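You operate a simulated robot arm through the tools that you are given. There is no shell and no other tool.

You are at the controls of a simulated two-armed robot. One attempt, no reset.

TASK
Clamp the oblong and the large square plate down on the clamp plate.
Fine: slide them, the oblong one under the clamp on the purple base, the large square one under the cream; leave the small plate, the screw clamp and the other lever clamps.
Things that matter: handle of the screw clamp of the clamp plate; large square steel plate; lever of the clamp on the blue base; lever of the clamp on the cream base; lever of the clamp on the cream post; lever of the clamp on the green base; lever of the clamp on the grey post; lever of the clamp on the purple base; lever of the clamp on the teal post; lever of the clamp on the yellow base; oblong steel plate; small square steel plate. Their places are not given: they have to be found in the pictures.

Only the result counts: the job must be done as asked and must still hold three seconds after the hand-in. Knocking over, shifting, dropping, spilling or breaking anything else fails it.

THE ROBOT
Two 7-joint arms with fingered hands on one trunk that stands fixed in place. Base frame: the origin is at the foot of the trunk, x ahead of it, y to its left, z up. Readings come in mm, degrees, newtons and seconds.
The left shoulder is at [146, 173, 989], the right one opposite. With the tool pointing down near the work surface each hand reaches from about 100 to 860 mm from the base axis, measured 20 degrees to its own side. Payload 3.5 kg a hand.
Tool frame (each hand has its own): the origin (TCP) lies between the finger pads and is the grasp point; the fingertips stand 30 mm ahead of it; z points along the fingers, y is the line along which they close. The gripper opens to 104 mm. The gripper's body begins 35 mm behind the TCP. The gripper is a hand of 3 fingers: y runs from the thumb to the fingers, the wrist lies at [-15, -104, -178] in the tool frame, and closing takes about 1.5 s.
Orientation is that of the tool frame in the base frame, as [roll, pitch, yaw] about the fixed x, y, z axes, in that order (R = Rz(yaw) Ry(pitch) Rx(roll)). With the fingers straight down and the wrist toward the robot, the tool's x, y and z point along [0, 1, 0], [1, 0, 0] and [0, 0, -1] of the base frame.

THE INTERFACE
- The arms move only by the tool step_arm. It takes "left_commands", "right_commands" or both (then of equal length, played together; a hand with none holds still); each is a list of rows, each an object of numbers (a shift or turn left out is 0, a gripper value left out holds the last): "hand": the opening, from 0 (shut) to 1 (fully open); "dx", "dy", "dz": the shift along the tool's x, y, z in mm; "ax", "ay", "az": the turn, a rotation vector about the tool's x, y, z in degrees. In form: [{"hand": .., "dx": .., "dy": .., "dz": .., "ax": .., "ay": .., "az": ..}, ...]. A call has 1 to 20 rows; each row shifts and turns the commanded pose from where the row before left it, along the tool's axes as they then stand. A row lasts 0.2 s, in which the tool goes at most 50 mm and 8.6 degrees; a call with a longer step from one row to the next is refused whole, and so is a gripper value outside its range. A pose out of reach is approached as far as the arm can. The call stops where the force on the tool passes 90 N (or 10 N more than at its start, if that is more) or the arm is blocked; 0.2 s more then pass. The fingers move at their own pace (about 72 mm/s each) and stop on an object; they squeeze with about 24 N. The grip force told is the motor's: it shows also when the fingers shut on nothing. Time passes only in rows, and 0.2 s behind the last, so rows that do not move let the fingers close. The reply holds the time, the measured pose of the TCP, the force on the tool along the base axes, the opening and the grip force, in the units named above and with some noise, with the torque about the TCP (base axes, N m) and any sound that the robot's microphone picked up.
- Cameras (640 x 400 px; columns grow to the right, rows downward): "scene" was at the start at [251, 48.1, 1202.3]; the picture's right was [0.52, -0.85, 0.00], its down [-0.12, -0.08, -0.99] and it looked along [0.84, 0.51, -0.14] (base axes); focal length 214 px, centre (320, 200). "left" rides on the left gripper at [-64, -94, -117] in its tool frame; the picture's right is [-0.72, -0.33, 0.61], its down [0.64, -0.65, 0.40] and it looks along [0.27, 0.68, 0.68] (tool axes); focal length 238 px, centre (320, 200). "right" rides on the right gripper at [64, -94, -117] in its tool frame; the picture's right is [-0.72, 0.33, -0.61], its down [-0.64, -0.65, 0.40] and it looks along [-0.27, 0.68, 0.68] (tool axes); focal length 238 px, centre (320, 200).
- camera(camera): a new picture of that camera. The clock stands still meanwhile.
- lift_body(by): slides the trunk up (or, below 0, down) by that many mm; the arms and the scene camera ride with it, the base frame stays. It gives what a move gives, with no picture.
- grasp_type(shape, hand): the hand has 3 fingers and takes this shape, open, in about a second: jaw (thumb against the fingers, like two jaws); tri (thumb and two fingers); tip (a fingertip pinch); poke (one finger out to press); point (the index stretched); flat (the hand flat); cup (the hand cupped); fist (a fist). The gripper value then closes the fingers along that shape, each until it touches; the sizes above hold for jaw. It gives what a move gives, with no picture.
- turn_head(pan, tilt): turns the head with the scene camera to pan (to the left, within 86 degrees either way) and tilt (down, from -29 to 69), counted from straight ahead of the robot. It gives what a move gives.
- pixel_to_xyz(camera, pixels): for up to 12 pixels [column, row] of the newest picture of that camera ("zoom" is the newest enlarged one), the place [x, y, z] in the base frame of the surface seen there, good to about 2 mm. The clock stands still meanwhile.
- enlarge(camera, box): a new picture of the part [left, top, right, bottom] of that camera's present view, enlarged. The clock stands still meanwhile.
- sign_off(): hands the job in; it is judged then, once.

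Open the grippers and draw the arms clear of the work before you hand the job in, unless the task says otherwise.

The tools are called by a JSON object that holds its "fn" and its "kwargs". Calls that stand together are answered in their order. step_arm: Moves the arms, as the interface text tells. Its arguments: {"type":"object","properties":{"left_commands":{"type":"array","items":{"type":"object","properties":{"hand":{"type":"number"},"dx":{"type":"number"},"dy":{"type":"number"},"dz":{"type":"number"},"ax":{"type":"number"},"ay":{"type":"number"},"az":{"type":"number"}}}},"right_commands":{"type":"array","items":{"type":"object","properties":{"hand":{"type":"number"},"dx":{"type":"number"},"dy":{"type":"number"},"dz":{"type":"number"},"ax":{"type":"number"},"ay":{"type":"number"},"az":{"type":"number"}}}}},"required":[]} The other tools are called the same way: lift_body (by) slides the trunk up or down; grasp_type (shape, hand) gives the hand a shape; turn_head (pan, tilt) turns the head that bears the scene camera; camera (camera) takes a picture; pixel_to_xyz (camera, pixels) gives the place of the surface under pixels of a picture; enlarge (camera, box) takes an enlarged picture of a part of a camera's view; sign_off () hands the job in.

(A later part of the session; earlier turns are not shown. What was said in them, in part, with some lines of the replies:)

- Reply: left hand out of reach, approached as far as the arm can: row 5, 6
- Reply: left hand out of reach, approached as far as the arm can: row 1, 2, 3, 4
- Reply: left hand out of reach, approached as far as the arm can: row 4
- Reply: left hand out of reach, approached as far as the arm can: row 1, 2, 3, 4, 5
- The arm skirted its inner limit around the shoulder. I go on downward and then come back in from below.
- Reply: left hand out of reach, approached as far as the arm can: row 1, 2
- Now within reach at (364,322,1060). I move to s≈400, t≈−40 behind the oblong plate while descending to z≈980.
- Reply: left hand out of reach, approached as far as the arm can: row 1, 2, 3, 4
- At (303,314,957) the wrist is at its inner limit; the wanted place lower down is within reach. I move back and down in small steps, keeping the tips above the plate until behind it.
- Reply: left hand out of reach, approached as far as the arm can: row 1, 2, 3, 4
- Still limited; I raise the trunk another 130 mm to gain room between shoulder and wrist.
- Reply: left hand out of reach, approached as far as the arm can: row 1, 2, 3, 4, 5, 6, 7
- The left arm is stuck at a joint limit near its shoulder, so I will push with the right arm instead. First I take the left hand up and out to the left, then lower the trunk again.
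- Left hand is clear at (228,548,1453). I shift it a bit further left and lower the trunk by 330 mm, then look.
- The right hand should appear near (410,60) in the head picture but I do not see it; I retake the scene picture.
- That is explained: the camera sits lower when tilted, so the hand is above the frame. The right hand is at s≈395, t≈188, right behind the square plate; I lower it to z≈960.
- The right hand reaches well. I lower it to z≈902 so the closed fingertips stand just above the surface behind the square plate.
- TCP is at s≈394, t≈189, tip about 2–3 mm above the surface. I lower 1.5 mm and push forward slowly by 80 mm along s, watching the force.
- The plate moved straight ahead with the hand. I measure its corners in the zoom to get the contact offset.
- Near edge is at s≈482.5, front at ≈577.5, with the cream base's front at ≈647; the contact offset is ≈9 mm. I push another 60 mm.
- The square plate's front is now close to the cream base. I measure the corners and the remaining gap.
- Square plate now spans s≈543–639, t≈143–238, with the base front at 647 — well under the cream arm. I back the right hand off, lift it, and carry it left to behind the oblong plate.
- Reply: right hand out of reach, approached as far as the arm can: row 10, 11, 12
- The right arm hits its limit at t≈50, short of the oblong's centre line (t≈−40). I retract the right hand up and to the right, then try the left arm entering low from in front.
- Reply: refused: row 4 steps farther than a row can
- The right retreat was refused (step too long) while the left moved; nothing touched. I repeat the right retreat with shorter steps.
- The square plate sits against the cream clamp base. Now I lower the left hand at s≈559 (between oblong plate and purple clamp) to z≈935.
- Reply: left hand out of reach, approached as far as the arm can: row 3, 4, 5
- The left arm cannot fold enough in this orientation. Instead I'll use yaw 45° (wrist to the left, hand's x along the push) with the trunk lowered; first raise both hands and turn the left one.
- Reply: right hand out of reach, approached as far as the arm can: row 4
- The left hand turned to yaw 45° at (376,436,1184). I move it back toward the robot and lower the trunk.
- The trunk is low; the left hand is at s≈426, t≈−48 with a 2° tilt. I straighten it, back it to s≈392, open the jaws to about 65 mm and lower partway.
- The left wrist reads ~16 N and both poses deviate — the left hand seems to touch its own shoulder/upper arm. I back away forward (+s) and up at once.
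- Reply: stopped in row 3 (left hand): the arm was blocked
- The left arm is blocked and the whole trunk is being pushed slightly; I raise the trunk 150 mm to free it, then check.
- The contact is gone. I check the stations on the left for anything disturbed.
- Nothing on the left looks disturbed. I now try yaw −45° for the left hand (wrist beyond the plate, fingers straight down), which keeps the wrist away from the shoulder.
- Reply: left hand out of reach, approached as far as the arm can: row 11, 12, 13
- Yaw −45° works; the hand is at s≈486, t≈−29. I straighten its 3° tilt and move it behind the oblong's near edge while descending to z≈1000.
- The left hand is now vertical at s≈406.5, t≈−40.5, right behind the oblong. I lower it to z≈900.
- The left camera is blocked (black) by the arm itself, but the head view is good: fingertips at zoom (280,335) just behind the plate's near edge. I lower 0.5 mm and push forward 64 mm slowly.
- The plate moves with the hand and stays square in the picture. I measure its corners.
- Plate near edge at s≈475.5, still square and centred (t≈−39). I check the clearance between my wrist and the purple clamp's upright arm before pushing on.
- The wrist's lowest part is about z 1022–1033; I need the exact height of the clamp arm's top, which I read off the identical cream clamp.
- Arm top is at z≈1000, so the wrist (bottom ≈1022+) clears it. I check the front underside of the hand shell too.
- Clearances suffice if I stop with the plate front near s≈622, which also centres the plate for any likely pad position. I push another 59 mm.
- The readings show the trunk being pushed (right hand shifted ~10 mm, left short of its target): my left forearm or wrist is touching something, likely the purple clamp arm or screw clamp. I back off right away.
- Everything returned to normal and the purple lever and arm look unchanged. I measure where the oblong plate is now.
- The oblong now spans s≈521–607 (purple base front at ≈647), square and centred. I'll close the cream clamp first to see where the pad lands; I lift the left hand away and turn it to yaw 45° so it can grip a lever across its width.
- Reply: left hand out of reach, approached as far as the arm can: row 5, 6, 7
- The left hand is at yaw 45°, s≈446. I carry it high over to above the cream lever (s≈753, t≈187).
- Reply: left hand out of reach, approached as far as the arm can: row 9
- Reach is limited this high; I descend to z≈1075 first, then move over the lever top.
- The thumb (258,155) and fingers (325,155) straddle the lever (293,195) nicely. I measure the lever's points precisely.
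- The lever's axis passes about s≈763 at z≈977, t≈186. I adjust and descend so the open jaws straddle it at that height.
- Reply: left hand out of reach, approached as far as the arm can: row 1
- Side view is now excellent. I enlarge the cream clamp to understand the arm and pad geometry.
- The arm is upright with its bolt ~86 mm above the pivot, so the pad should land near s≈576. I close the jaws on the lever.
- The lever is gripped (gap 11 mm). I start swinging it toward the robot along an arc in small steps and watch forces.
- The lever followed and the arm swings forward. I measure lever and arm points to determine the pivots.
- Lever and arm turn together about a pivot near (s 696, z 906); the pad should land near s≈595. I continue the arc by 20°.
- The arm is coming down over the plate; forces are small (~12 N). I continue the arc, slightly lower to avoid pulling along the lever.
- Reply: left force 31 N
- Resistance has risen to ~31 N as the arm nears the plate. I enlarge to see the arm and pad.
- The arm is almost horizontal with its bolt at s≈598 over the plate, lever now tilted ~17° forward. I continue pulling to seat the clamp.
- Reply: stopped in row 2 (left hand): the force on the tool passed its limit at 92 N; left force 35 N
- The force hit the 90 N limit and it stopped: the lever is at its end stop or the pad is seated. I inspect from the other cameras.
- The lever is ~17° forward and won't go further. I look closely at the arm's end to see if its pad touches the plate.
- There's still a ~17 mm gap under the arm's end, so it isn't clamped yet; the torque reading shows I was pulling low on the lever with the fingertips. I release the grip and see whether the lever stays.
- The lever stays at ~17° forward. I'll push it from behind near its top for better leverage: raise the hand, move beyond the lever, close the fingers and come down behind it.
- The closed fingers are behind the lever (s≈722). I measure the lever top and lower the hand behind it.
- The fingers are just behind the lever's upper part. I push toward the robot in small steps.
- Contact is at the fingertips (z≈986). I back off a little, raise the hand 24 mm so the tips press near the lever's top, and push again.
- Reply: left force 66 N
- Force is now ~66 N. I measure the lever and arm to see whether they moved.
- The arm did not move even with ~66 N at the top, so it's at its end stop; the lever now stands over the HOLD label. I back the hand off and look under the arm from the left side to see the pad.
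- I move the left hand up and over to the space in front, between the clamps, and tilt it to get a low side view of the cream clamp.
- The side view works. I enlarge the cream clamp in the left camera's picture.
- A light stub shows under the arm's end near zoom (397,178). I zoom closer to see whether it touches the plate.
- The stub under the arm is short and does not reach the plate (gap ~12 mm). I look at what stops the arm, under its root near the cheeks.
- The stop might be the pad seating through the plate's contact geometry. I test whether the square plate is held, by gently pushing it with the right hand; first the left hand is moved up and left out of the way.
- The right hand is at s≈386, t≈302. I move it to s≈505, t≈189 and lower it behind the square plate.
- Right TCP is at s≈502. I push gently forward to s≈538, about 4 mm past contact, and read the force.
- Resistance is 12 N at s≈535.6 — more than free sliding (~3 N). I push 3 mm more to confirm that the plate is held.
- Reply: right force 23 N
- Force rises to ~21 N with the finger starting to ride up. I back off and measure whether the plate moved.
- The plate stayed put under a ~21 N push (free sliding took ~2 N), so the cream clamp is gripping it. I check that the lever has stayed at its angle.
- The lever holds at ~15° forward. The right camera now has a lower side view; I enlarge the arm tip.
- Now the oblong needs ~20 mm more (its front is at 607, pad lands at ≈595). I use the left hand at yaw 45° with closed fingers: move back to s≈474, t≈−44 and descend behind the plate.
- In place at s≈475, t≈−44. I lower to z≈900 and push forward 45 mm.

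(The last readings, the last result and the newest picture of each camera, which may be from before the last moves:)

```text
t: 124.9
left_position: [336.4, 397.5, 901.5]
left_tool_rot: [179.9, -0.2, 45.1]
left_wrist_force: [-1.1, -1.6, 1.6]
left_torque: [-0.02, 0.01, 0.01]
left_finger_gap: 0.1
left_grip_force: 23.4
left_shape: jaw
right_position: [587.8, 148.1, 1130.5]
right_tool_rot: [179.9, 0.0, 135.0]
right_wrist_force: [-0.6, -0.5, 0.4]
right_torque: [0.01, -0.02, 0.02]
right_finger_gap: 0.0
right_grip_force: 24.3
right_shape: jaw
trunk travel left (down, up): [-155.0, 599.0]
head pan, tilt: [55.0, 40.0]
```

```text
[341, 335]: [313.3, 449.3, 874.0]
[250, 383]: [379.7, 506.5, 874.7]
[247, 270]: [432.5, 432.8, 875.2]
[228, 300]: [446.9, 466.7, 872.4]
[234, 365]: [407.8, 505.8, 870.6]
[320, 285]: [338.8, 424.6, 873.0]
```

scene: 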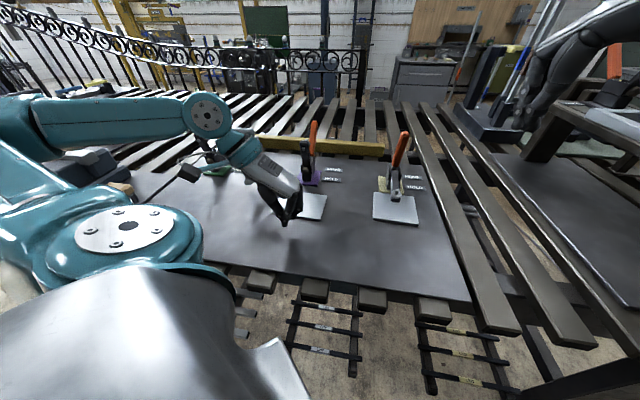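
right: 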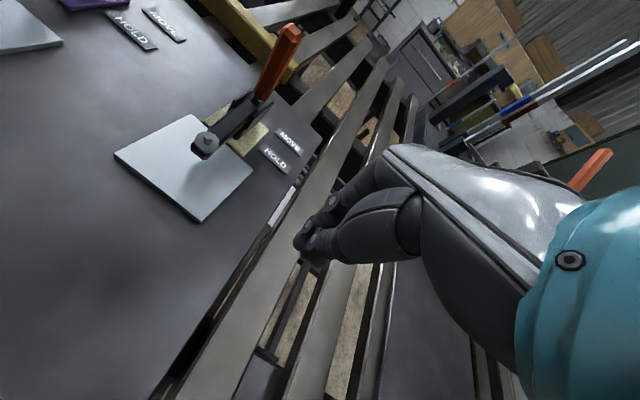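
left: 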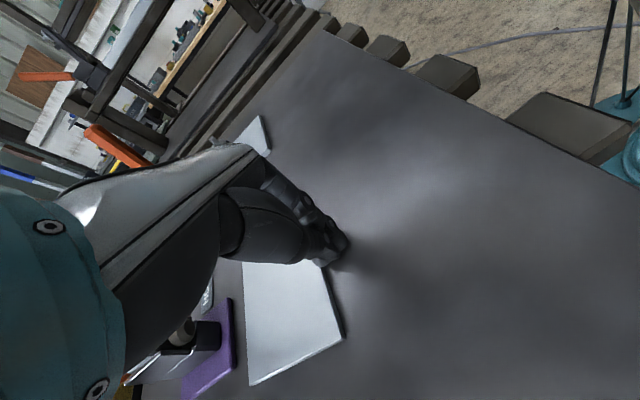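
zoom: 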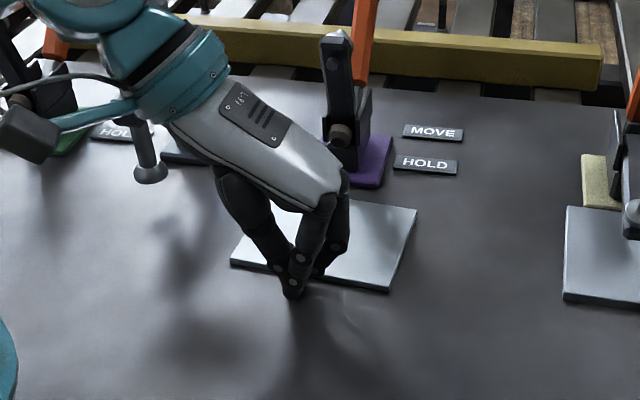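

The plate is at near edge s≈531–539, front ≈616–627, turned ~4°. I back off and nudge its right part forward ~6 mm to straighten it.

{"fn": "step_arm", "kwargs": {"left_commands": [{"dx": -12}, {"dy": 22}, {"dy": 23}, {"dx": 5}, {"dx": 4}, {"dx": 3}, {"dx": 3}, {"dx": 2}]}}

{"fn": "enlarge", "kwargs": {"camera": "scene", "box": [230, 130, 370, 250]}}

{"fn": "camera", "kwargs": {"camera": "left"}}

```text
t: 126.7
left_position: [371.0, 369.8, 900.3]
left_tool_rot: [180.0, -0.1, 45.1]
left_wrist_force: [-0.5, -1.0, 0.7]
left_torque: [-0.05, 0.0, 0.03]
left_finger_gap: 0.0
left_grip_force: 24.4
left_shape: jaw
right_position: [588.5, 148.1, 1130.5]
right_tool_rot: [-179.9, 0.1, 135.1]
right_wrist_force: [-0.7, 0.8, -0.1]
right_torque: [-0.01, 0.01, 0.03]
right_finger_gap: 0.0
right_grip_force: 23.9
right_shape: jaw
trunk travel left (down, up): [-155.0, 599.0]
head pan, tilt: [55.0, 40.0]
```

```text
3.33 times, centred on (300, 190) of scene
```

zoom: 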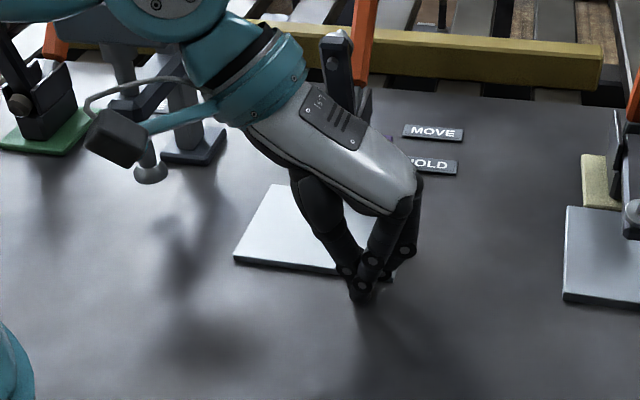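

```text
taken
```

left: 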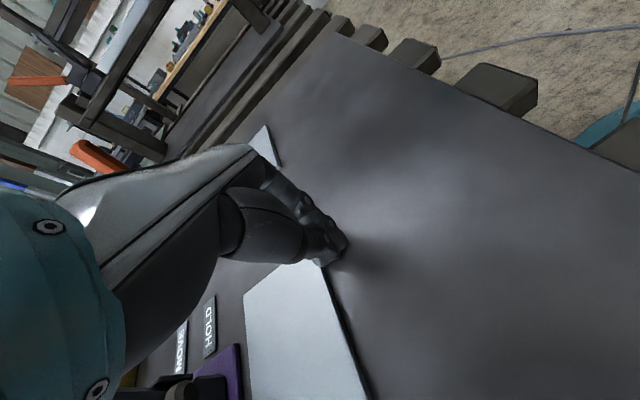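

I retract and lift the left hand, then measure the whole oblong.

{"fn": "step_arm", "kwargs": {"left_commands": [{"dx": -12}, {"dx": -10, "dz": -20}, {"dz": -40}, {"dz": -40}, {"dz": -40}, {"dz": -40}, {"dz": -40}, {"dz": -30}]}}

{"fn": "camera", "kwargs": {"camera": "scene"}}

{"fn": "enlarge", "kwargs": {"camera": "scene", "box": [230, 130, 370, 250]}}

```text
t: 128.5
left_position: [355.2, 354.8, 1149.5]
left_tool_rot: [-179.9, 0.1, 45.1]
left_wrist_force: [0.9, -1.4, 0.4]
left_torque: [0.0, -0.03, -0.02]
left_finger_gap: 0.0
left_grip_force: 23.6
left_shape: jaw
right_position: [587.9, 147.5, 1130.5]
right_tool_rot: [-180.0, 0.1, 135.0]
right_wrist_force: [-0.5, -0.1, 0.6]
right_torque: [-0.01, -0.01, 0.02]
right_finger_gap: 0.0
right_grip_force: 23.9
right_shape: jaw
trunk travel left (down, up): [-155.0, 599.0]
head pan, tilt: [55.0, 40.0]
```

```text
taken
```

scene: 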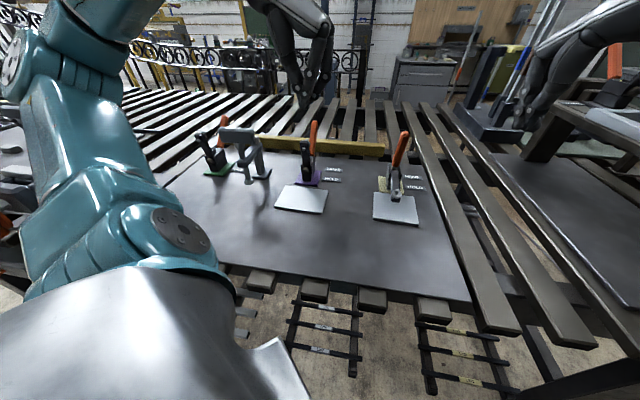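

```text
3.33 times, centred on (300, 190) of scene
```

zoom: 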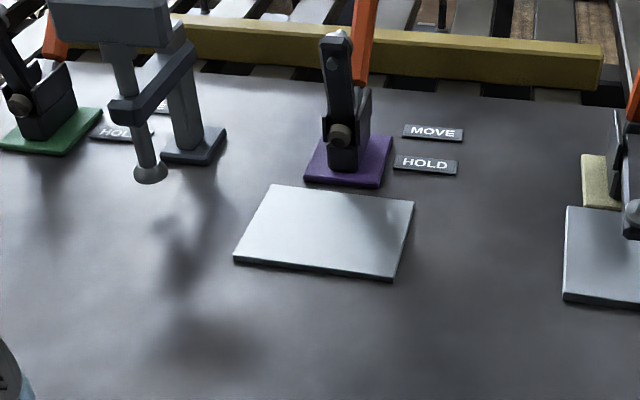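

{"fn": "pixel_to_xyz", "kwargs": {"camera": "zoom", "pixels": [[270, 187], [412, 204], [393, 276], [236, 259], [325, 230], [306, 180], [378, 186], [340, 132], [333, 62], [362, 60], [362, 85]]}}

```text
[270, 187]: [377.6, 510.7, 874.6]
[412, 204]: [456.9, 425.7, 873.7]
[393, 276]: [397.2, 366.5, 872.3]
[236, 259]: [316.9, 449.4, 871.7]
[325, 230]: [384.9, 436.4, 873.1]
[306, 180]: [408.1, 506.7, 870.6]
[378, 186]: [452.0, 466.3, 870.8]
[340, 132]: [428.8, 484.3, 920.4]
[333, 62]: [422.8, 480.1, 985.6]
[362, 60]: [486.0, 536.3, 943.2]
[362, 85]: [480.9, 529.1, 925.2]
```

The oblong is straight: s 541–626, t −94…22, well under the purple arm's pad position (s≈595, t≈−38). Now I carry the left hand, opened, over to above the purple lever.

{"fn": "step_arm", "kwargs": {"left_commands": [{"dx": 35, "dy": -5, "dz": 10, "hand": 0.6}, {"dx": 37, "dy": -5, "dz": 12}, {"dx": 37, "dy": -5, "dz": 12}, {"dx": 37, "dy": -5, "dz": 12}, {"dx": 37, "dy": -5, "dz": 12}, {"dx": 37, "dy": -6, "dz": 12}, {"dx": 37, "dy": -6, "dz": 10}]}}

{"fn": "camera", "kwargs": {"camera": "left"}}

{"fn": "camera", "kwargs": {"camera": "scene"}}

```text
t: 130.1
left_position: [512.5, 562.2, 1071.3]
left_tool_rot: [-180.0, -0.1, 45.0]
left_wrist_force: [0.7, 0.2, 0.0]
left_torque: [-0.03, 0.04, 0.0]
left_finger_gap: 62.1
left_grip_force: 0.0
left_shape: jaw
right_position: [588.9, 149.0, 1130.3]
right_tool_rot: [-179.8, -0.1, 135.0]
right_wrist_force: [-0.3, 0.1, 0.2]
right_torque: [0.0, -0.01, -0.02]
right_finger_gap: 0.0
right_grip_force: 23.8
right_shape: jaw
trunk travel left (down, up): [-155.0, 599.0]
head pan, tilt: [55.0, 40.0]
```

```text
taken
```

left: 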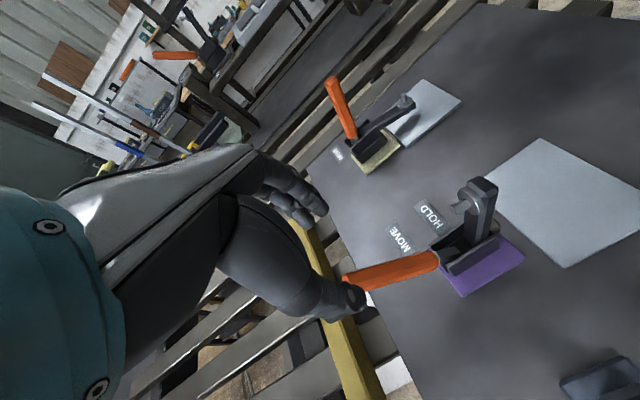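

```text
taken
```

scene: 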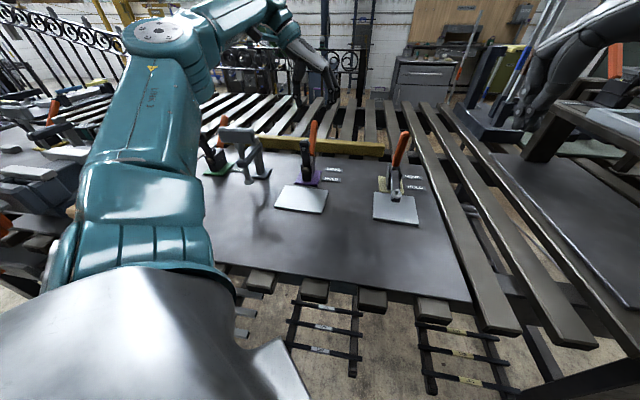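

The hand is right above the purple lever. The yellow beam runs close by; I measure it and the lever before descending.

{"fn": "pixel_to_xyz", "kwargs": {"camera": "left", "pixels": [[348, 320], [330, 255], [360, 360], [318, 240], [430, 262], [400, 270], [370, 277], [350, 280], [480, 190], [470, 200]]}}

{"fn": "enlarge", "kwargs": {"camera": "scene", "box": [270, 40, 380, 200]}}

{"fn": "pixel_to_xyz", "kwargs": {"camera": "zoom", "pixels": [[180, 205], [185, 225], [178, 250], [180, 260], [230, 252], [230, 262], [140, 145], [240, 150]]}}

```text
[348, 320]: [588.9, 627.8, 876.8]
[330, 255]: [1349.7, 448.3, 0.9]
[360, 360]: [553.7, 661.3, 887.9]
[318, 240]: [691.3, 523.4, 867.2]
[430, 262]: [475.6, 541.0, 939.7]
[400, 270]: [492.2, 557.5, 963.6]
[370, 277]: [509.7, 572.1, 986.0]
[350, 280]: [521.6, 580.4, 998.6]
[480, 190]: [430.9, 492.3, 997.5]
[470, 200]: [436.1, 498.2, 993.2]
```

```text
2.50 times, centred on (325, 120) of scene
```

zoom: 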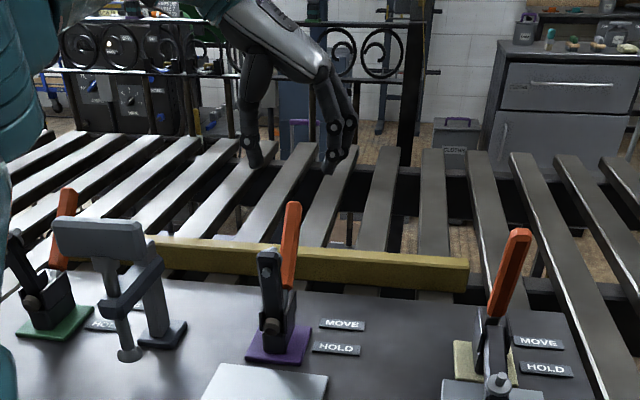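

```text
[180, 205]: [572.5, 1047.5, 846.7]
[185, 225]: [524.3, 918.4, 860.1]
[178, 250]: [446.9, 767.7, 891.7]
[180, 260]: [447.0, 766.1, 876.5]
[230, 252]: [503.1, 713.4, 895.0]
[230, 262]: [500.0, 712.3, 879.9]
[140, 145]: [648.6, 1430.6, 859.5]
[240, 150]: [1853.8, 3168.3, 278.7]
```

The beam (s≈860, top z≈897) is clear of the fingers. Lever centre is t≈−39; I adjust by −4 mm and descend 94 mm, then close on the lever.

{"fn": "step_arm", "kwargs": {"left_commands": [{"dx": 3, "dy": -4}, {"dz": 25}, {"dz": 25}, {"dz": 24}, {"dz": 20}, {"hand": 0.0}, {}, {}, {}, {}, {}]}}

{"fn": "camera", "kwargs": {"camera": "left"}}

```text
t: 132.5
left_position: [510.6, 566.3, 977.1]
left_tool_rot: [180.0, 0.0, 45.1]
left_wrist_force: [0.0, 0.6, -4.1]
left_torque: [-0.02, 0.0, 0.04]
left_finger_gap: 7.0
left_grip_force: 23.6
left_shape: jaw
right_position: [588.9, 148.8, 1129.6]
right_tool_rot: [-179.9, 0.0, 135.0]
right_wrist_force: [0.1, -0.2, -0.2]
right_torque: [0.02, 0.0, -0.03]
right_finger_gap: 0.0
right_grip_force: 23.6
right_shape: jaw
trunk travel left (down, up): [-155.0, 599.0]
head pan, tilt: [55.0, 40.0]
```

```text
taken
```

left: 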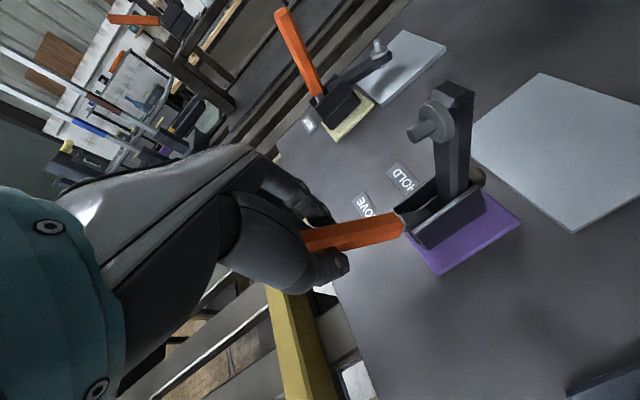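

The lever is gripped (gap 7 mm). I swing it along the same arc, first 22°.

{"fn": "step_arm", "kwargs": {"left_commands": [{"dx": -5.8, "dz": -4.8}, {"dx": -6.1, "dz": -4.5}, {"dx": -6.5, "dz": -3.9}, {"dx": -6.7, "dz": -3.4}, {"dx": -7.0, "dz": -2.8}]}}

{"fn": "camera", "kwargs": {"camera": "left"}}

```text
t: 133.7
left_position: [489.0, 545.1, 997.5]
left_tool_rot: [179.9, 0.1, 45.1]
left_wrist_force: [4.6, 2.7, 5.3]
left_torque: [-0.05, -0.18, -0.01]
left_finger_gap: 6.9
left_grip_force: 24.1
left_shape: jaw
right_position: [588.2, 147.4, 1130.3]
right_tool_rot: [-180.0, 0.0, 135.0]
right_wrist_force: [0.9, 0.5, -0.1]
right_torque: [0.01, -0.03, 0.01]
right_finger_gap: 0.0
right_grip_force: 23.9
right_shape: jaw
trunk travel left (down, up): [-155.0, 599.0]
head pan, tilt: [55.0, 40.0]
```

```text
taken
```

left: 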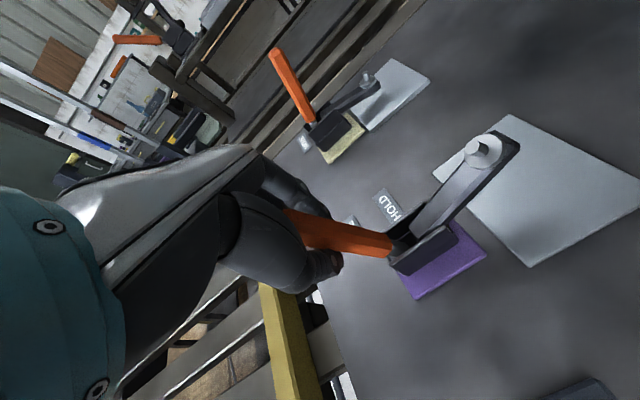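

The purple arm is swinging down over the oblong with small forces. I continue the arc.

{"fn": "step_arm", "kwargs": {"left_commands": [{"dx": -7.1, "dz": -2.3}, {"dx": -7.4, "dz": -1.7}, {"dx": -7.4, "dz": -1.2}, {"dx": -7.5, "dz": -0.5}]}}

{"fn": "camera", "kwargs": {"camera": "left"}}

```text
t: 134.7
left_position: [467.4, 521.4, 1001.5]
left_tool_rot: [-179.9, 0.0, 44.9]
left_wrist_force: [9.5, -5.6, -0.1]
left_torque: [-0.09, -0.21, 0.01]
left_finger_gap: 5.9
left_grip_force: 23.6
left_shape: jaw
right_position: [589.1, 148.2, 1130.0]
right_tool_rot: [-179.9, -0.1, 135.0]
right_wrist_force: [-0.3, 0.2, -0.6]
right_torque: [0.0, -0.03, 0.01]
right_finger_gap: 0.0
right_grip_force: 24.4
right_shape: jaw
trunk travel left (down, up): [-155.0, 599.0]
head pan, tilt: [55.0, 40.0]
```

```text
taken
```

left: 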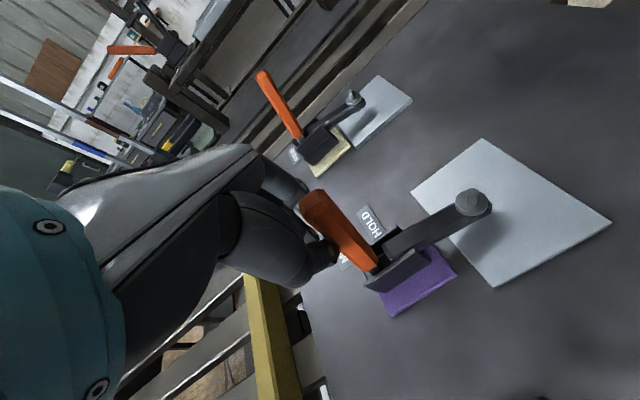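

The arm looks nearly down and the lever leans forward ahead of the fingers. I measure it.

{"fn": "enlarge", "kwargs": {"camera": "left", "box": [290, 160, 500, 330]}}

{"fn": "pixel_to_xyz", "kwargs": {"camera": "left", "pixels": [[314, 200], [325, 215], [345, 235], [365, 255], [470, 198], [455, 215], [430, 225], [405, 240], [485, 212]]}}

{"fn": "enlarge", "kwargs": {"camera": "scene", "box": [260, 110, 360, 220]}}

```text
2.35 times, centred on (395, 245) of left
```

zoom: 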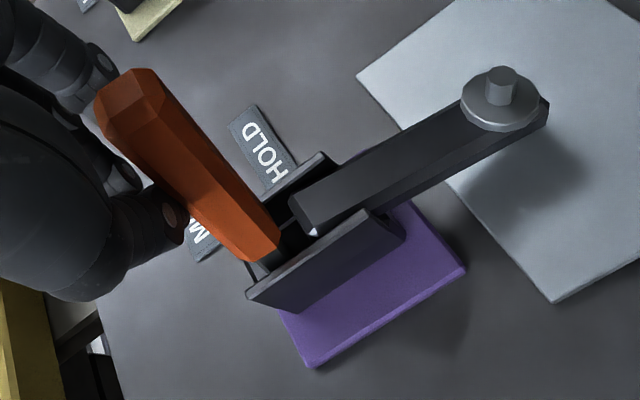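

```text
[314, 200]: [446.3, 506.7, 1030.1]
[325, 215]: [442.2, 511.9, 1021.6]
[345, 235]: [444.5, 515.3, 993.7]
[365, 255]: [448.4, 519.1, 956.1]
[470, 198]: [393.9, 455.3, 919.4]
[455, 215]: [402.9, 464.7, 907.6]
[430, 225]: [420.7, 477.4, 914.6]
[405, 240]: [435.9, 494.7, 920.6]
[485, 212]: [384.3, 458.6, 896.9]
```

```text
3.64 times, centred on (310, 165) of scene
```

zoom: 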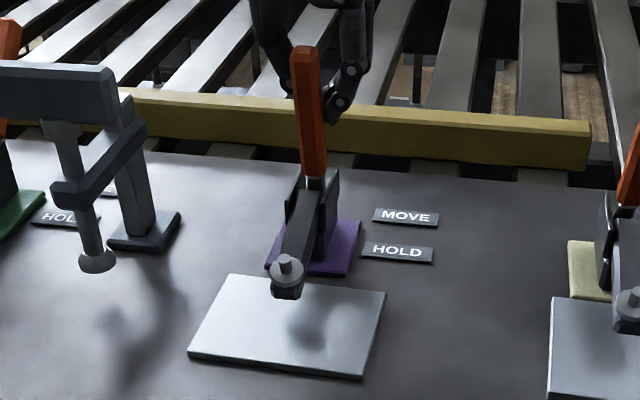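

The lever went forward on its own beyond the fingers (like an over-centre snap) and the arm is down, bolt at s≈600. I push a little more from behind to seat it fully.

{"fn": "step_arm", "kwargs": {"left_commands": [{"dx": -4}, {"dx": -4}, {"dx": -3}]}}

{"fn": "enlarge", "kwargs": {"camera": "scene", "box": [260, 110, 360, 220]}}

{"fn": "pixel_to_xyz", "kwargs": {"camera": "zoom", "pixels": [[304, 50], [306, 90], [308, 140], [312, 170], [285, 260], [287, 290], [305, 200], [300, 235]]}}

```text
t: 135.5
left_position: [463.0, 518.4, 999.9]
left_tool_rot: [179.7, -0.4, 45.5]
left_wrist_force: [25.6, 13.3, 4.1]
left_torque: [0.26, -0.57, 0.23]
left_finger_gap: 4.8
left_grip_force: 24.1
left_shape: jaw
right_position: [591.2, 149.1, 1129.2]
right_tool_rot: [-179.8, 0.0, 135.1]
right_wrist_force: [0.9, 0.2, 0.4]
right_torque: [0.02, 0.02, 0.02]
right_finger_gap: 0.1
right_grip_force: 23.2
right_shape: jaw
trunk travel left (down, up): [-155.0, 599.0]
head pan, tilt: [55.0, 40.0]
```

```text
3.64 times, centred on (310, 165) of scene
```

zoom: 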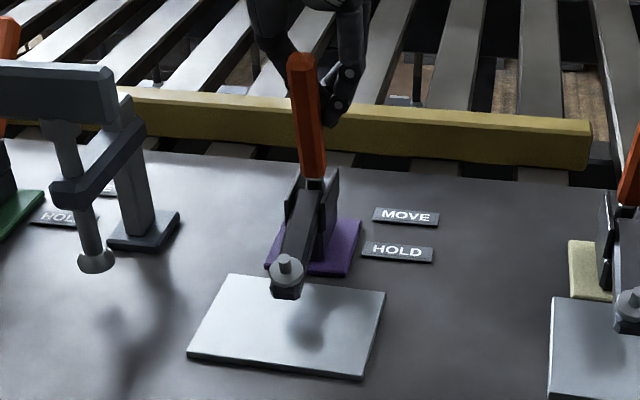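

```text
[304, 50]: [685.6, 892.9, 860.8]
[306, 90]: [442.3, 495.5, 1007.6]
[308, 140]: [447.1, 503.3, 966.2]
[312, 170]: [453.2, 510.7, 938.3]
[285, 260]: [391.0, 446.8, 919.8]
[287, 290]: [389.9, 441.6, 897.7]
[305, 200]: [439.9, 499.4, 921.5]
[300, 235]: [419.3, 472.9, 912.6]
```

The purple lever is at −15°, same as the cream's end stop, arm tip at the same height. I open the hand and lift clear of the lever.

{"fn": "step_arm", "kwargs": {"left_commands": [{"dx": 4, "hand": 0.5}, {"dx": 4}, {}, {}, {"dz": -25}, {"dz": -30}, {"dz": -30}, {"dz": -30}]}}

{"fn": "camera", "kwargs": {"camera": "left"}}

{"fn": "enlarge", "kwargs": {"camera": "scene", "box": [260, 110, 360, 220]}}

{"fn": "pixel_to_xyz", "kwargs": {"camera": "zoom", "pixels": [[305, 75], [306, 90], [308, 140], [312, 170], [285, 260], [287, 290], [190, 352], [362, 375], [384, 293], [228, 277]]}}

```text
t: 137.3
left_position: [464.6, 520.1, 1117.4]
left_tool_rot: [-180.0, 0.0, 45.0]
left_wrist_force: [-0.2, 0.2, -0.5]
left_torque: [0.0, 0.0, -0.04]
left_finger_gap: 51.3
left_grip_force: 0.1
left_shape: jaw
right_position: [587.7, 148.0, 1131.8]
right_tool_rot: [179.9, 0.0, 135.0]
right_wrist_force: [0.3, 0.0, 0.0]
right_torque: [-0.01, -0.03, -0.01]
right_finger_gap: 0.0
right_grip_force: 24.2
right_shape: jaw
trunk travel left (down, up): [-155.0, 599.0]
head pan, tilt: [55.0, 40.0]
```

```text
taken
```

left: 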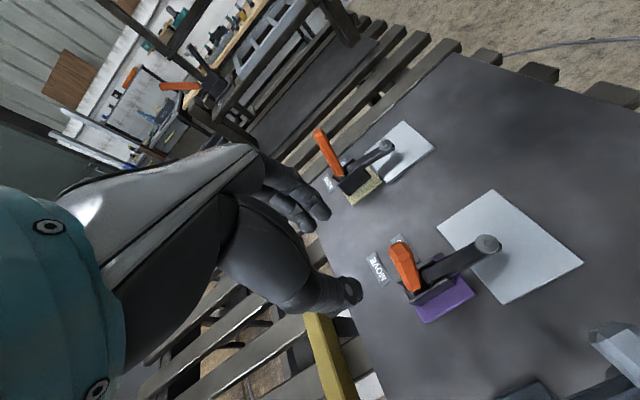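

```text
3.64 times, centred on (310, 165) of scene
```

zoom: 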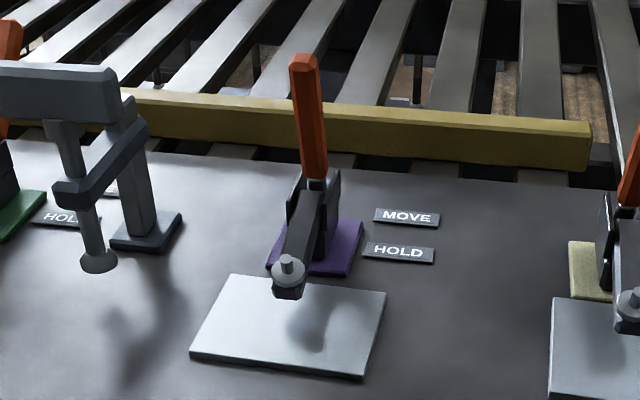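

```text
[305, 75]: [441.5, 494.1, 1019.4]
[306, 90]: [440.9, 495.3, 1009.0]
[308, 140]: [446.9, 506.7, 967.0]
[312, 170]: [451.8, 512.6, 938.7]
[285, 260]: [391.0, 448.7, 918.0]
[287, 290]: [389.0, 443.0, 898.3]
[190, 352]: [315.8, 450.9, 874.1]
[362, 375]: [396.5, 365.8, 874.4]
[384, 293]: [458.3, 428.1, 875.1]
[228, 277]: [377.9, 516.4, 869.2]
```

The lever stays put. To be sure the oblong is really held, I test it: left hand goes back behind the plate's near edge and pushes gently.

{"fn": "step_arm", "kwargs": {"left_commands": [{"dx": -35, "hand": 0.0}, {"dx": -35}, {"dx": -35}, {"dx": -35}, {"dx": -35}, {"dx": -30, "dy": -5}, {"dz": 40}, {"dz": 40}, {"dz": 40}, {"dz": 40}, {"dz": 30}, {"dz": 20}, {"dz": 6}]}}

{"fn": "step_arm", "kwargs": {"left_commands": [{"dx": 10}, {"dx": 10}, {"dx": 8}, {"dx": 6}, {"dx": 3}, {}]}}

```text
t: 139.7
left_position: [321.9, 387.3, 972.1]
left_tool_rot: [-172.1, -9.8, 43.0]
left_wrist_force: [0.2, 0.8, -0.2]
left_torque: [-0.01, -0.01, 0.0]
left_finger_gap: 0.0
left_grip_force: 24.6
left_shape: jaw
right_position: [587.1, 136.6, 1132.9]
right_tool_rot: [179.5, -0.3, 135.1]
right_wrist_force: [0.2, -0.4, 0.2]
right_torque: [-0.02, -0.03, -0.01]
right_finger_gap: 0.0
right_grip_force: 24.3
right_shape: jaw
trunk travel left (down, up): [-155.0, 599.0]
head pan, tilt: [55.0, 40.0]
stopped in row 12 (left hand): the arm was blocked; the commanded pose is now the measured one
```

```text
t: 141.1
left_position: [349.3, 420.1, 968.1]
left_tool_rot: [-173.0, -8.5, 43.2]
left_wrist_force: [-0.2, 0.0, 0.0]
left_torque: [0.02, 0.01, -0.02]
left_finger_gap: 0.3
left_grip_force: 23.8
left_shape: jaw
right_position: [587.1, 148.7, 1129.7]
right_tool_rot: [180.0, 0.0, 135.0]
right_wrist_force: [0.1, -0.1, 0.2]
right_torque: [0.0, 0.02, -0.02]
right_finger_gap: 0.1
right_grip_force: 23.9
right_shape: jaw
trunk travel left (down, up): [-155.0, 599.0]
head pan, tilt: [55.0, 40.0]
```

The left arm was blocked by contact of its elbow/forearm with something. I raise the hand right away and inspect the left side.

{"fn": "step_arm", "kwargs": {"left_commands": [{"dz": -30, "dx": 5}, {"dz": -35, "dx": 5}, {"dz": -40}, {"dz": -40}]}}

{"fn": "turn_head", "kwargs": {"pan": 80, "tilt": 40}}

{"fn": "camera", "kwargs": {"camera": "scene"}}

{"fn": "enlarge", "kwargs": {"camera": "scene", "box": [60, 60, 340, 240]}}

```text
t: 142.1
left_position: [353.4, 399.1, 1112.6]
left_tool_rot: [-173.0, -8.5, 43.3]
left_wrist_force: [-0.5, 0.1, 0.2]
left_torque: [0.0, 0.02, 0.02]
left_finger_gap: 0.1
left_grip_force: 24.2
left_shape: jaw
right_position: [587.4, 148.0, 1130.6]
right_tool_rot: [179.9, 0.0, 134.9]
right_wrist_force: [-0.3, 0.1, 0.8]
right_torque: [-0.03, -0.01, -0.01]
right_finger_gap: 0.0
right_grip_force: 24.3
right_shape: jaw
trunk travel left (down, up): [-155.0, 599.0]
head pan, tilt: [55.0, 40.0]
```

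```text
t: 143.0
left_position: [354.4, 400.4, 1112.3]
left_tool_rot: [-173.0, -8.6, 43.2]
left_wrist_force: [-0.3, -0.3, 0.9]
left_torque: [0.0, 0.04, -0.03]
left_finger_gap: 0.0
left_grip_force: 24.2
left_shape: jaw
right_position: [588.4, 147.3, 1130.7]
right_tool_rot: [180.0, -0.1, 134.9]
right_wrist_force: [-0.2, 0.5, -0.1]
right_torque: [0.0, -0.01, 0.02]
right_finger_gap: 0.2
right_grip_force: 23.5
right_shape: jaw
trunk travel left (down, up): [-155.0, 599.0]
head pan, tilt: [80.0, 40.0]
```

```text
taken
```

scene: 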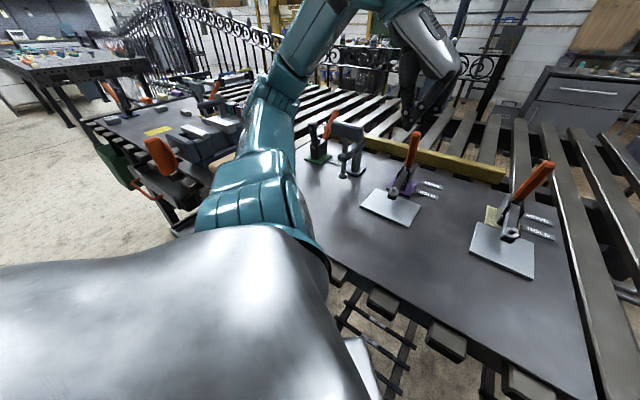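

```text
2.22 times, centred on (200, 150) of scene
```

zoom: 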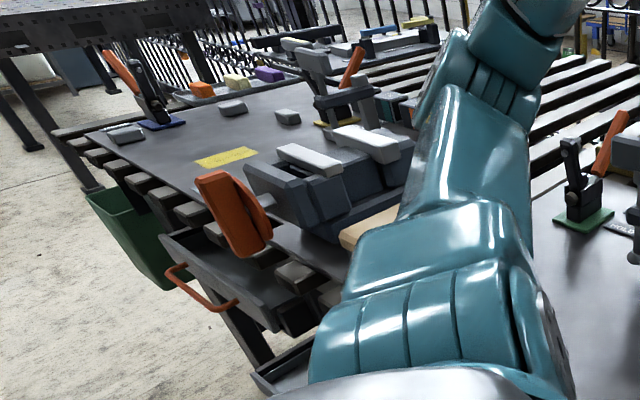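

The left stations look intact. I compare with the earlier view by repeating the same head pose (pan 86, tilt 35).

{"fn": "turn_head", "kwargs": {"pan": 86, "tilt": 35}}

{"fn": "enlarge", "kwargs": {"camera": "scene", "box": [60, 80, 260, 260]}}

{"fn": "enlarge", "kwargs": {"camera": "scene", "box": [300, 100, 460, 230]}}

```text
t: 143.7
left_position: [354.2, 399.5, 1112.2]
left_tool_rot: [-173.0, -8.5, 43.2]
left_wrist_force: [-0.9, 0.8, -0.5]
left_torque: [0.0, 0.02, -0.03]
left_finger_gap: 0.1
left_grip_force: 24.2
left_shape: jaw
right_position: [587.6, 147.8, 1130.2]
right_tool_rot: [180.0, 0.1, 134.9]
right_wrist_force: [-0.1, -0.5, -0.4]
right_torque: [-0.01, 0.0, -0.02]
right_finger_gap: 0.0
right_grip_force: 23.9
right_shape: jaw
trunk travel left (down, up): [-155.0, 599.0]
head pan, tilt: [85.9, 35.0]
```

```text
2.22 times, centred on (160, 170) of scene
```

zoom: 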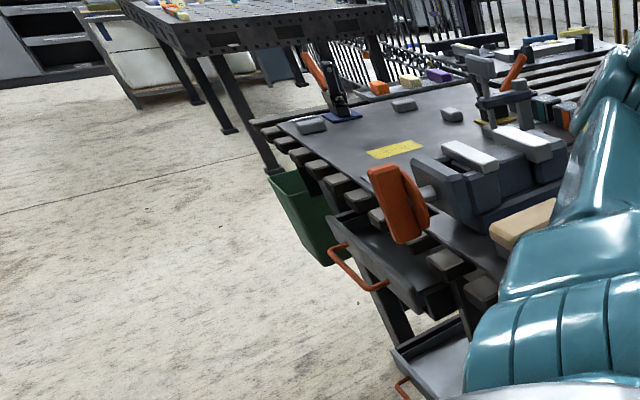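

```text
3.08 times, centred on (380, 165) of scene
```

zoom: 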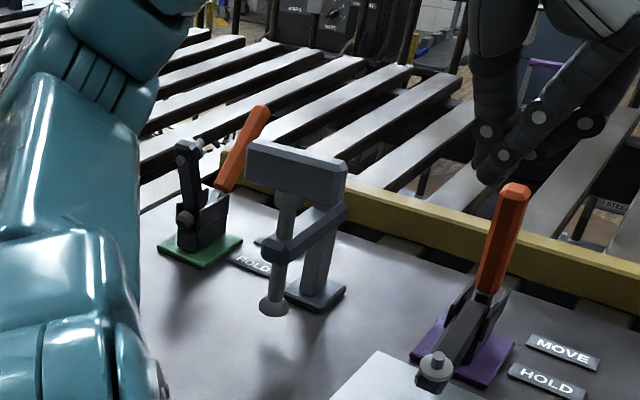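

All is unchanged there. For more elbow room I raise the trunk 80 mm, straighten the tilted left tool, and carry it back to s≈480 behind the oblong at height.

{"fn": "lift_body", "kwargs": {"by": 80}}

{"fn": "step_arm", "kwargs": {"left_commands": [{"ax": -3.5, "ay": -4.2, "az": -0.9}, {"ax": -3.5, "ay": -4.2, "az": -0.9}, {"dx": -18, "dy": -4}, {"dx": -18, "dy": -4}, {"dx": -15, "dy": -3}]}}

{"fn": "turn_head", "kwargs": {"pan": 60, "tilt": 45}}

{"fn": "camera", "kwargs": {"camera": "scene"}}

```text
t: 144.8
left_position: [352.5, 399.8, 1191.7]
left_tool_rot: [-173.0, -8.4, 43.2]
left_wrist_force: [0.2, 0.4, -0.6]
left_torque: [0.05, 0.02, 0.01]
left_finger_gap: 0.2
left_grip_force: 24.2
left_shape: jaw
right_position: [563.9, 147.6, 1236.9]
right_tool_rot: [177.7, 2.2, 134.8]
right_wrist_force: [-0.5, 0.4, 0.0]
right_torque: [-0.03, 0.02, 0.0]
right_finger_gap: 0.0
right_grip_force: 24.4
right_shape: jaw
trunk travel left (down, up): [-235.0, 519.0]
head pan, tilt: [85.9, 35.0]
```

```text
t: 146.1
left_position: [309.0, 370.5, 1191.3]
left_tool_rot: [179.7, -0.2, 45.6]
left_wrist_force: [0.0, -1.5, 0.2]
left_torque: [-0.02, 0.01, 0.02]
left_finger_gap: 0.0
left_grip_force: 23.6
left_shape: jaw
right_position: [563.5, 146.7, 1237.5]
right_tool_rot: [177.7, 2.3, 134.9]
right_wrist_force: [-0.3, -0.2, 0.7]
right_torque: [-0.03, 0.01, 0.03]
right_finger_gap: 0.0
right_grip_force: 23.8
right_shape: jaw
trunk travel left (down, up): [-235.0, 519.0]
head pan, tilt: [85.9, 35.0]
```

```text
t: 146.9
left_position: [308.9, 370.6, 1191.6]
left_tool_rot: [179.8, -0.3, 45.6]
left_wrist_force: [-0.7, 0.1, 0.6]
left_torque: [-0.01, 0.01, 0.03]
left_finger_gap: 0.0
left_grip_force: 24.2
left_shape: jaw
right_position: [563.3, 147.7, 1238.8]
right_tool_rot: [177.5, 2.4, 134.8]
right_wrist_force: [0.4, 0.9, -0.1]
right_torque: [-0.04, -0.01, 0.03]
right_finger_gap: 0.0
right_grip_force: 24.0
right_shape: jaw
trunk travel left (down, up): [-235.0, 519.0]
head pan, tilt: [60.0, 45.0]
```

```text
taken
```

scene: 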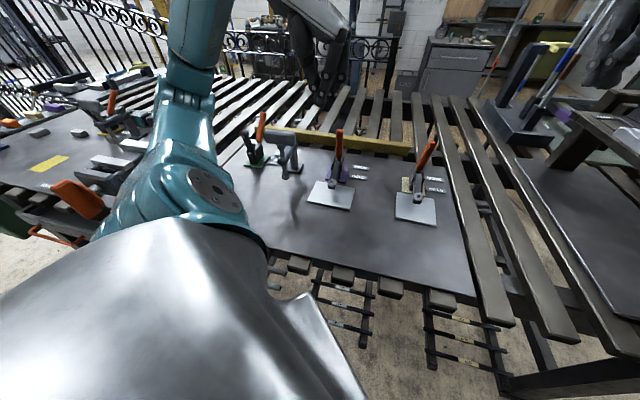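

The left hand is upright at s≈480, t≈−44. I descend carefully in two stages.

{"fn": "step_arm", "kwargs": {"left_commands": [{"dz": 35}, {"dz": 35}, {"dz": 35}, {"dz": 35}, {"dz": 35}]}}

{"fn": "camera", "kwargs": {"camera": "scene"}}

```text
t: 148.2
left_position: [309.5, 371.1, 1016.0]
left_tool_rot: [179.8, -0.3, 45.6]
left_wrist_force: [0.7, -0.5, 0.5]
left_torque: [0.02, 0.0, 0.02]
left_finger_gap: 0.0
left_grip_force: 24.1
left_shape: jaw
right_position: [563.3, 148.3, 1238.8]
right_tool_rot: [177.7, 2.2, 134.9]
right_wrist_force: [0.6, 0.3, 0.0]
right_torque: [-0.02, 0.0, 0.01]
right_finger_gap: 0.0
right_grip_force: 24.3
right_shape: jaw
trunk travel left (down, up): [-235.0, 519.0]
head pan, tilt: [60.0, 45.0]
```

```text
taken
```

scene: 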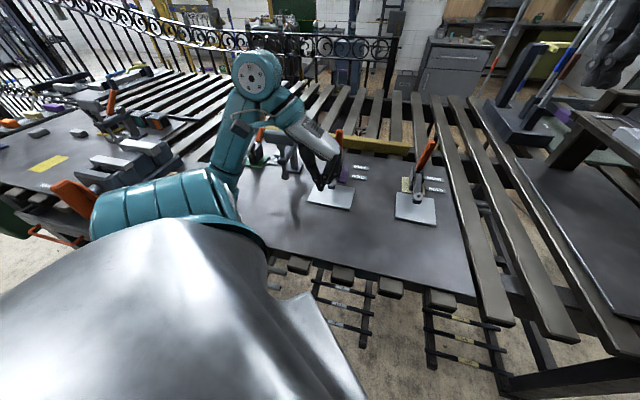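

No contact so far and the elbow is well clear. I descend the rest to z≈902.

{"fn": "step_arm", "kwargs": {"left_commands": [{"dz": 35}, {"dz": 35}, {"dz": 30}, {"dz": 14}]}}

{"fn": "enlarge", "kwargs": {"camera": "scene", "box": [270, 130, 400, 250]}}

```text
t: 149.2
left_position: [310.6, 369.2, 903.7]
left_tool_rot: [179.7, -0.2, 45.6]
left_wrist_force: [-0.8, 0.4, 0.5]
left_torque: [0.03, 0.01, 0.05]
left_finger_gap: 0.0
left_grip_force: 24.3
left_shape: jaw
right_position: [563.9, 147.0, 1238.2]
right_tool_rot: [177.5, 2.1, 134.8]
right_wrist_force: [0.4, 0.4, 0.4]
right_torque: [0.03, 0.0, 0.0]
right_finger_gap: 0.3
right_grip_force: 23.9
right_shape: jaw
trunk travel left (down, up): [-235.0, 519.0]
head pan, tilt: [60.0, 45.0]
```

```text
3.33 times, centred on (335, 190) of scene
```

zoom: 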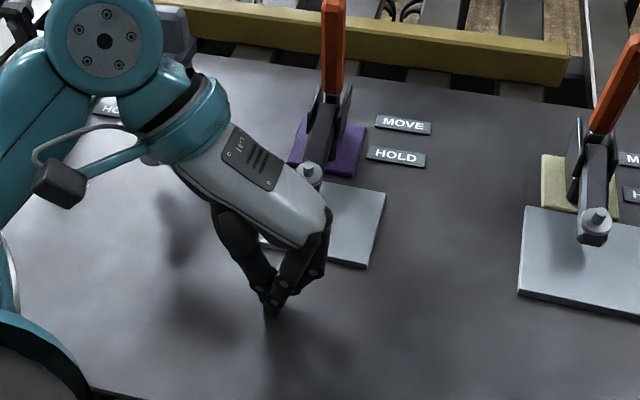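

Now at s≈481, z≈904. I lower 3 mm and push forward to s≈529, just past contact (≈525).

{"fn": "step_arm", "kwargs": {"left_commands": [{"dz": 3}, {"dx": 12}, {"dx": 12}, {"dx": 10}, {"dx": 6}, {"dx": 3}, {"dx": 3}, {"dx": 2}, {}]}}

{"fn": "enlarge", "kwargs": {"camera": "scene", "box": [270, 130, 400, 250]}}

```text
t: 151.2
left_position: [341.4, 402.3, 901.2]
left_tool_rot: [179.8, -0.1, 45.4]
left_wrist_force: [-14.5, -16.6, 2.6]
left_torque: [-0.46, 0.42, -0.05]
left_finger_gap: 0.2
left_grip_force: 23.7
left_shape: jaw
right_position: [562.2, 145.2, 1239.4]
right_tool_rot: [177.4, 2.2, 134.8]
right_wrist_force: [0.9, 0.3, 0.0]
right_torque: [0.01, 0.02, 0.03]
right_finger_gap: 0.0
right_grip_force: 23.7
right_shape: jaw
trunk travel left (down, up): [-235.0, 519.0]
head pan, tilt: [60.0, 45.0]
```

```text
3.33 times, centred on (335, 190) of scene
```

zoom: 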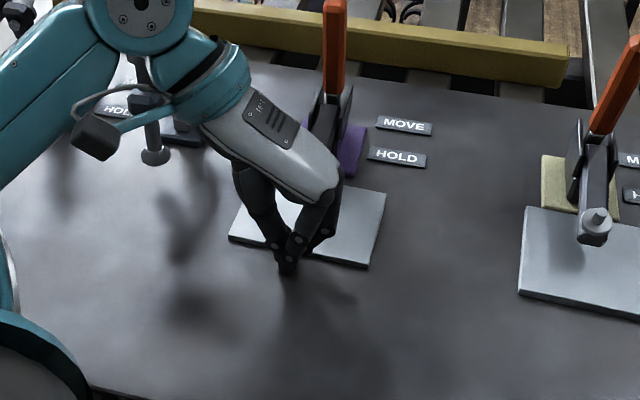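

The oblong resists ~22 N (free sliding took ~2 N), so it is firmly held too. I back the left hand off, lift it away and open it.

{"fn": "step_arm", "kwargs": {"left_commands": [{"dx": -12}, {"dx": -15}, {"dz": -35}, {"dz": -40}, {"dz": -40}, {"dz": -40}, {"dz": -40}, {"dz": -40}, {"dz": -40, "hand": 1.0}, {"dz": -20}, {}, {}]}}

{"fn": "camera", "kwargs": {"camera": "scene"}}

{"fn": "enlarge", "kwargs": {"camera": "scene", "box": [220, 110, 460, 260]}}

```text
t: 153.8
left_position: [323.3, 386.1, 1194.9]
left_tool_rot: [179.7, -0.3, 45.5]
left_wrist_force: [-0.1, -0.7, 0.0]
left_torque: [0.0, 0.03, -0.01]
left_finger_gap: 103.5
left_grip_force: 0.0
left_shape: jaw
right_position: [564.1, 147.2, 1238.3]
right_tool_rot: [177.6, 2.3, 134.8]
right_wrist_force: [0.9, 0.3, 1.0]
right_torque: [0.01, -0.01, -0.01]
right_finger_gap: 0.2
right_grip_force: 24.2
right_shape: jaw
trunk travel left (down, up): [-235.0, 519.0]
head pan, tilt: [60.0, 45.0]
```

```text
taken
```

scene: 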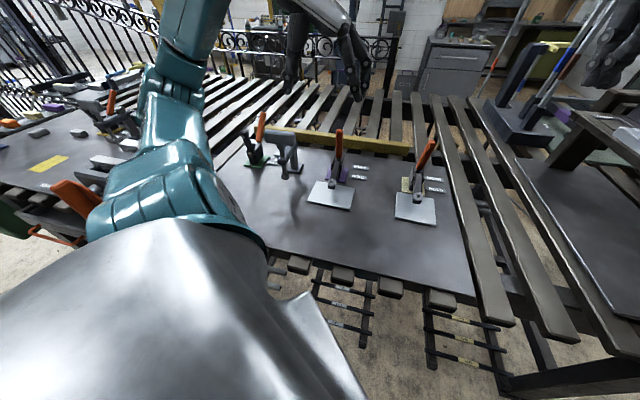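

```text
2.67 times, centred on (340, 185) of scene
```

zoom: 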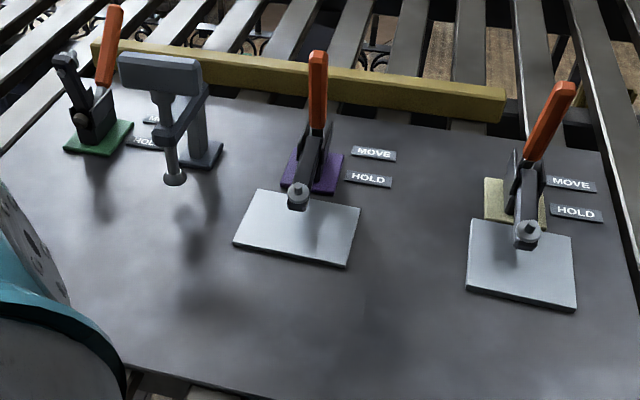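

Both arms are down over their plates. I check positions of levers, plates, green clamp and screw clamp one last time.

{"fn": "pixel_to_xyz", "kwargs": {"camera": "zoom", "pixels": [[317, 60], [317, 120], [562, 90], [530, 155], [297, 188], [527, 228], [123, 75], [198, 80], [115, 12], [100, 80], [175, 178], [347, 263]]}}

{"fn": "step_arm", "kwargs": {"right_commands": [{"dx": -20, "dy": -30, "hand": 1.0}, {"dx": -20, "dy": -30}, {"dx": -20, "dy": -30}, {"dx": -10, "dy": -30}, {}, {}]}}

```text
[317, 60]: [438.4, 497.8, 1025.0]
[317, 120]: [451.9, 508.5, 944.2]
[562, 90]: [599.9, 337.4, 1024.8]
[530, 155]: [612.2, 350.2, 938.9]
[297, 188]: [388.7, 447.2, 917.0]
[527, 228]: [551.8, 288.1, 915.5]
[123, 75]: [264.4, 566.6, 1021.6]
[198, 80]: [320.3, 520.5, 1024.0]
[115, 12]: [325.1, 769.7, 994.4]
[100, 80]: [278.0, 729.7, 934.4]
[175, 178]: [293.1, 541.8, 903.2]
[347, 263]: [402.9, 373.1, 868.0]
```

```text
t: 155.2
left_position: [322.1, 385.9, 1195.5]
left_tool_rot: [179.7, -0.3, 45.4]
left_wrist_force: [-0.6, -0.4, -0.7]
left_torque: [-0.02, 0.01, 0.0]
left_finger_gap: 103.9
left_grip_force: 0.1
left_shape: jaw
right_position: [528.7, 12.9, 1235.8]
right_tool_rot: [177.5, 2.2, 134.7]
right_wrist_force: [0.1, -0.1, -0.2]
right_torque: [0.04, -0.02, 0.04]
right_finger_gap: 103.8
right_grip_force: 0.0
right_shape: jaw
trunk travel left (down, up): [-235.0, 519.0]
head pan, tilt: [60.0, 45.0]
```

Both levers stand at the same forward (HOLD) angle, and the green clamp and screw clamp bar are where they were. I raise the trunk 100 mm so both open hands are well clear, and take a last look.

{"fn": "lift_body", "kwargs": {"by": 100}}

{"fn": "turn_head", "kwargs": {"pan": 55, "tilt": 50}}

{"fn": "camera", "kwargs": {"camera": "scene"}}

{"fn": "enlarge", "kwargs": {"camera": "scene", "box": [240, 80, 460, 220]}}

```text
t: 156.5
left_position: [324.0, 385.5, 1295.2]
left_tool_rot: [179.7, -0.2, 45.5]
left_wrist_force: [0.4, 0.1, -0.2]
left_torque: [0.02, 0.01, -0.02]
left_finger_gap: 103.6
left_grip_force: 0.1
left_shape: jaw
right_position: [528.6, 13.8, 1335.7]
right_tool_rot: [177.7, 2.3, 134.8]
right_wrist_force: [1.0, 0.4, -0.4]
right_torque: [0.02, -0.02, 0.02]
right_finger_gap: 104.0
right_grip_force: 0.0
right_shape: jaw
trunk travel left (down, up): [-335.0, 419.0]
head pan, tilt: [60.0, 45.0]
```

```text
t: 157.1
left_position: [323.7, 385.8, 1295.4]
left_tool_rot: [179.7, -0.3, 45.5]
left_wrist_force: [0.7, 0.4, -1.1]
left_torque: [-0.03, 0.0, -0.02]
left_finger_gap: 103.7
left_grip_force: 0.1
left_shape: jaw
right_position: [527.9, 14.5, 1336.5]
right_tool_rot: [177.7, 2.3, 134.9]
right_wrist_force: [-0.1, 0.4, -1.4]
right_torque: [0.02, 0.02, -0.01]
right_finger_gap: 103.6
right_grip_force: 0.1
right_shape: jaw
trunk travel left (down, up): [-335.0, 419.0]
head pan, tilt: [55.0, 50.0]
```

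```text
taken
```

scene: 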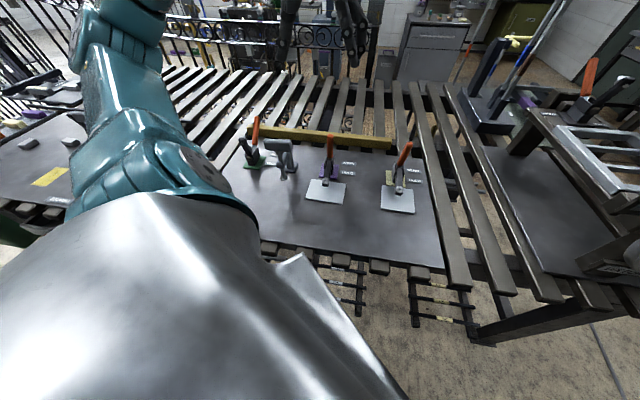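

```text
2.86 times, centred on (350, 150) of scene
```

zoom: 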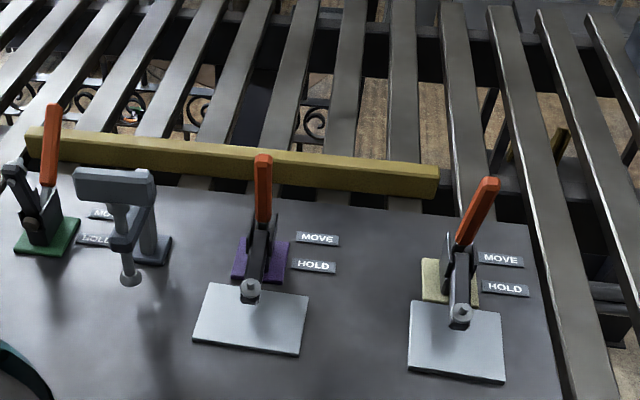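

The final picture shows the oblong under the purple clamp's lowered arm and the square under the cream's, both levers at HOLD, everything else in place and both hands open and clear. I hand the job in.

{"fn": "sign_off", "kwargs": {}}

```text
The job is handed in.
```

The oblong plate is clamped under the purple-base clamp and the large square plate under the cream-base clamp. I handed the job in with both levers at HOLD, and both hands open and clear of the work.

- **Hold check:** with the clamps closed, I pushed each plate with about 21–22 N and neither moved. Before clamping, the plates slid at about 2 N.
- **Visible gap:** the cameras show a gap of roughly 10 mm between the cream clamp's pad and its plate. Its lever would go no further under about 66 N, and the purple lever stopped at the same angle. I take HOLD to be the end stop, on the strength of the push tests.
- **Small plate:** I never found it on the clamp plate or in the areas I could see. I took the 95 mm square on the clamp plate to be the large one.
- **Contacts on the way:** my left arm touched something I couldn't identify three times while working close in. I compared the left-hand stations, the green clamp and the screw clamp against earlier pictures and readings and saw nothing moved. For the screw clamp's handle I can only say it hasn't turned more than a few degrees.
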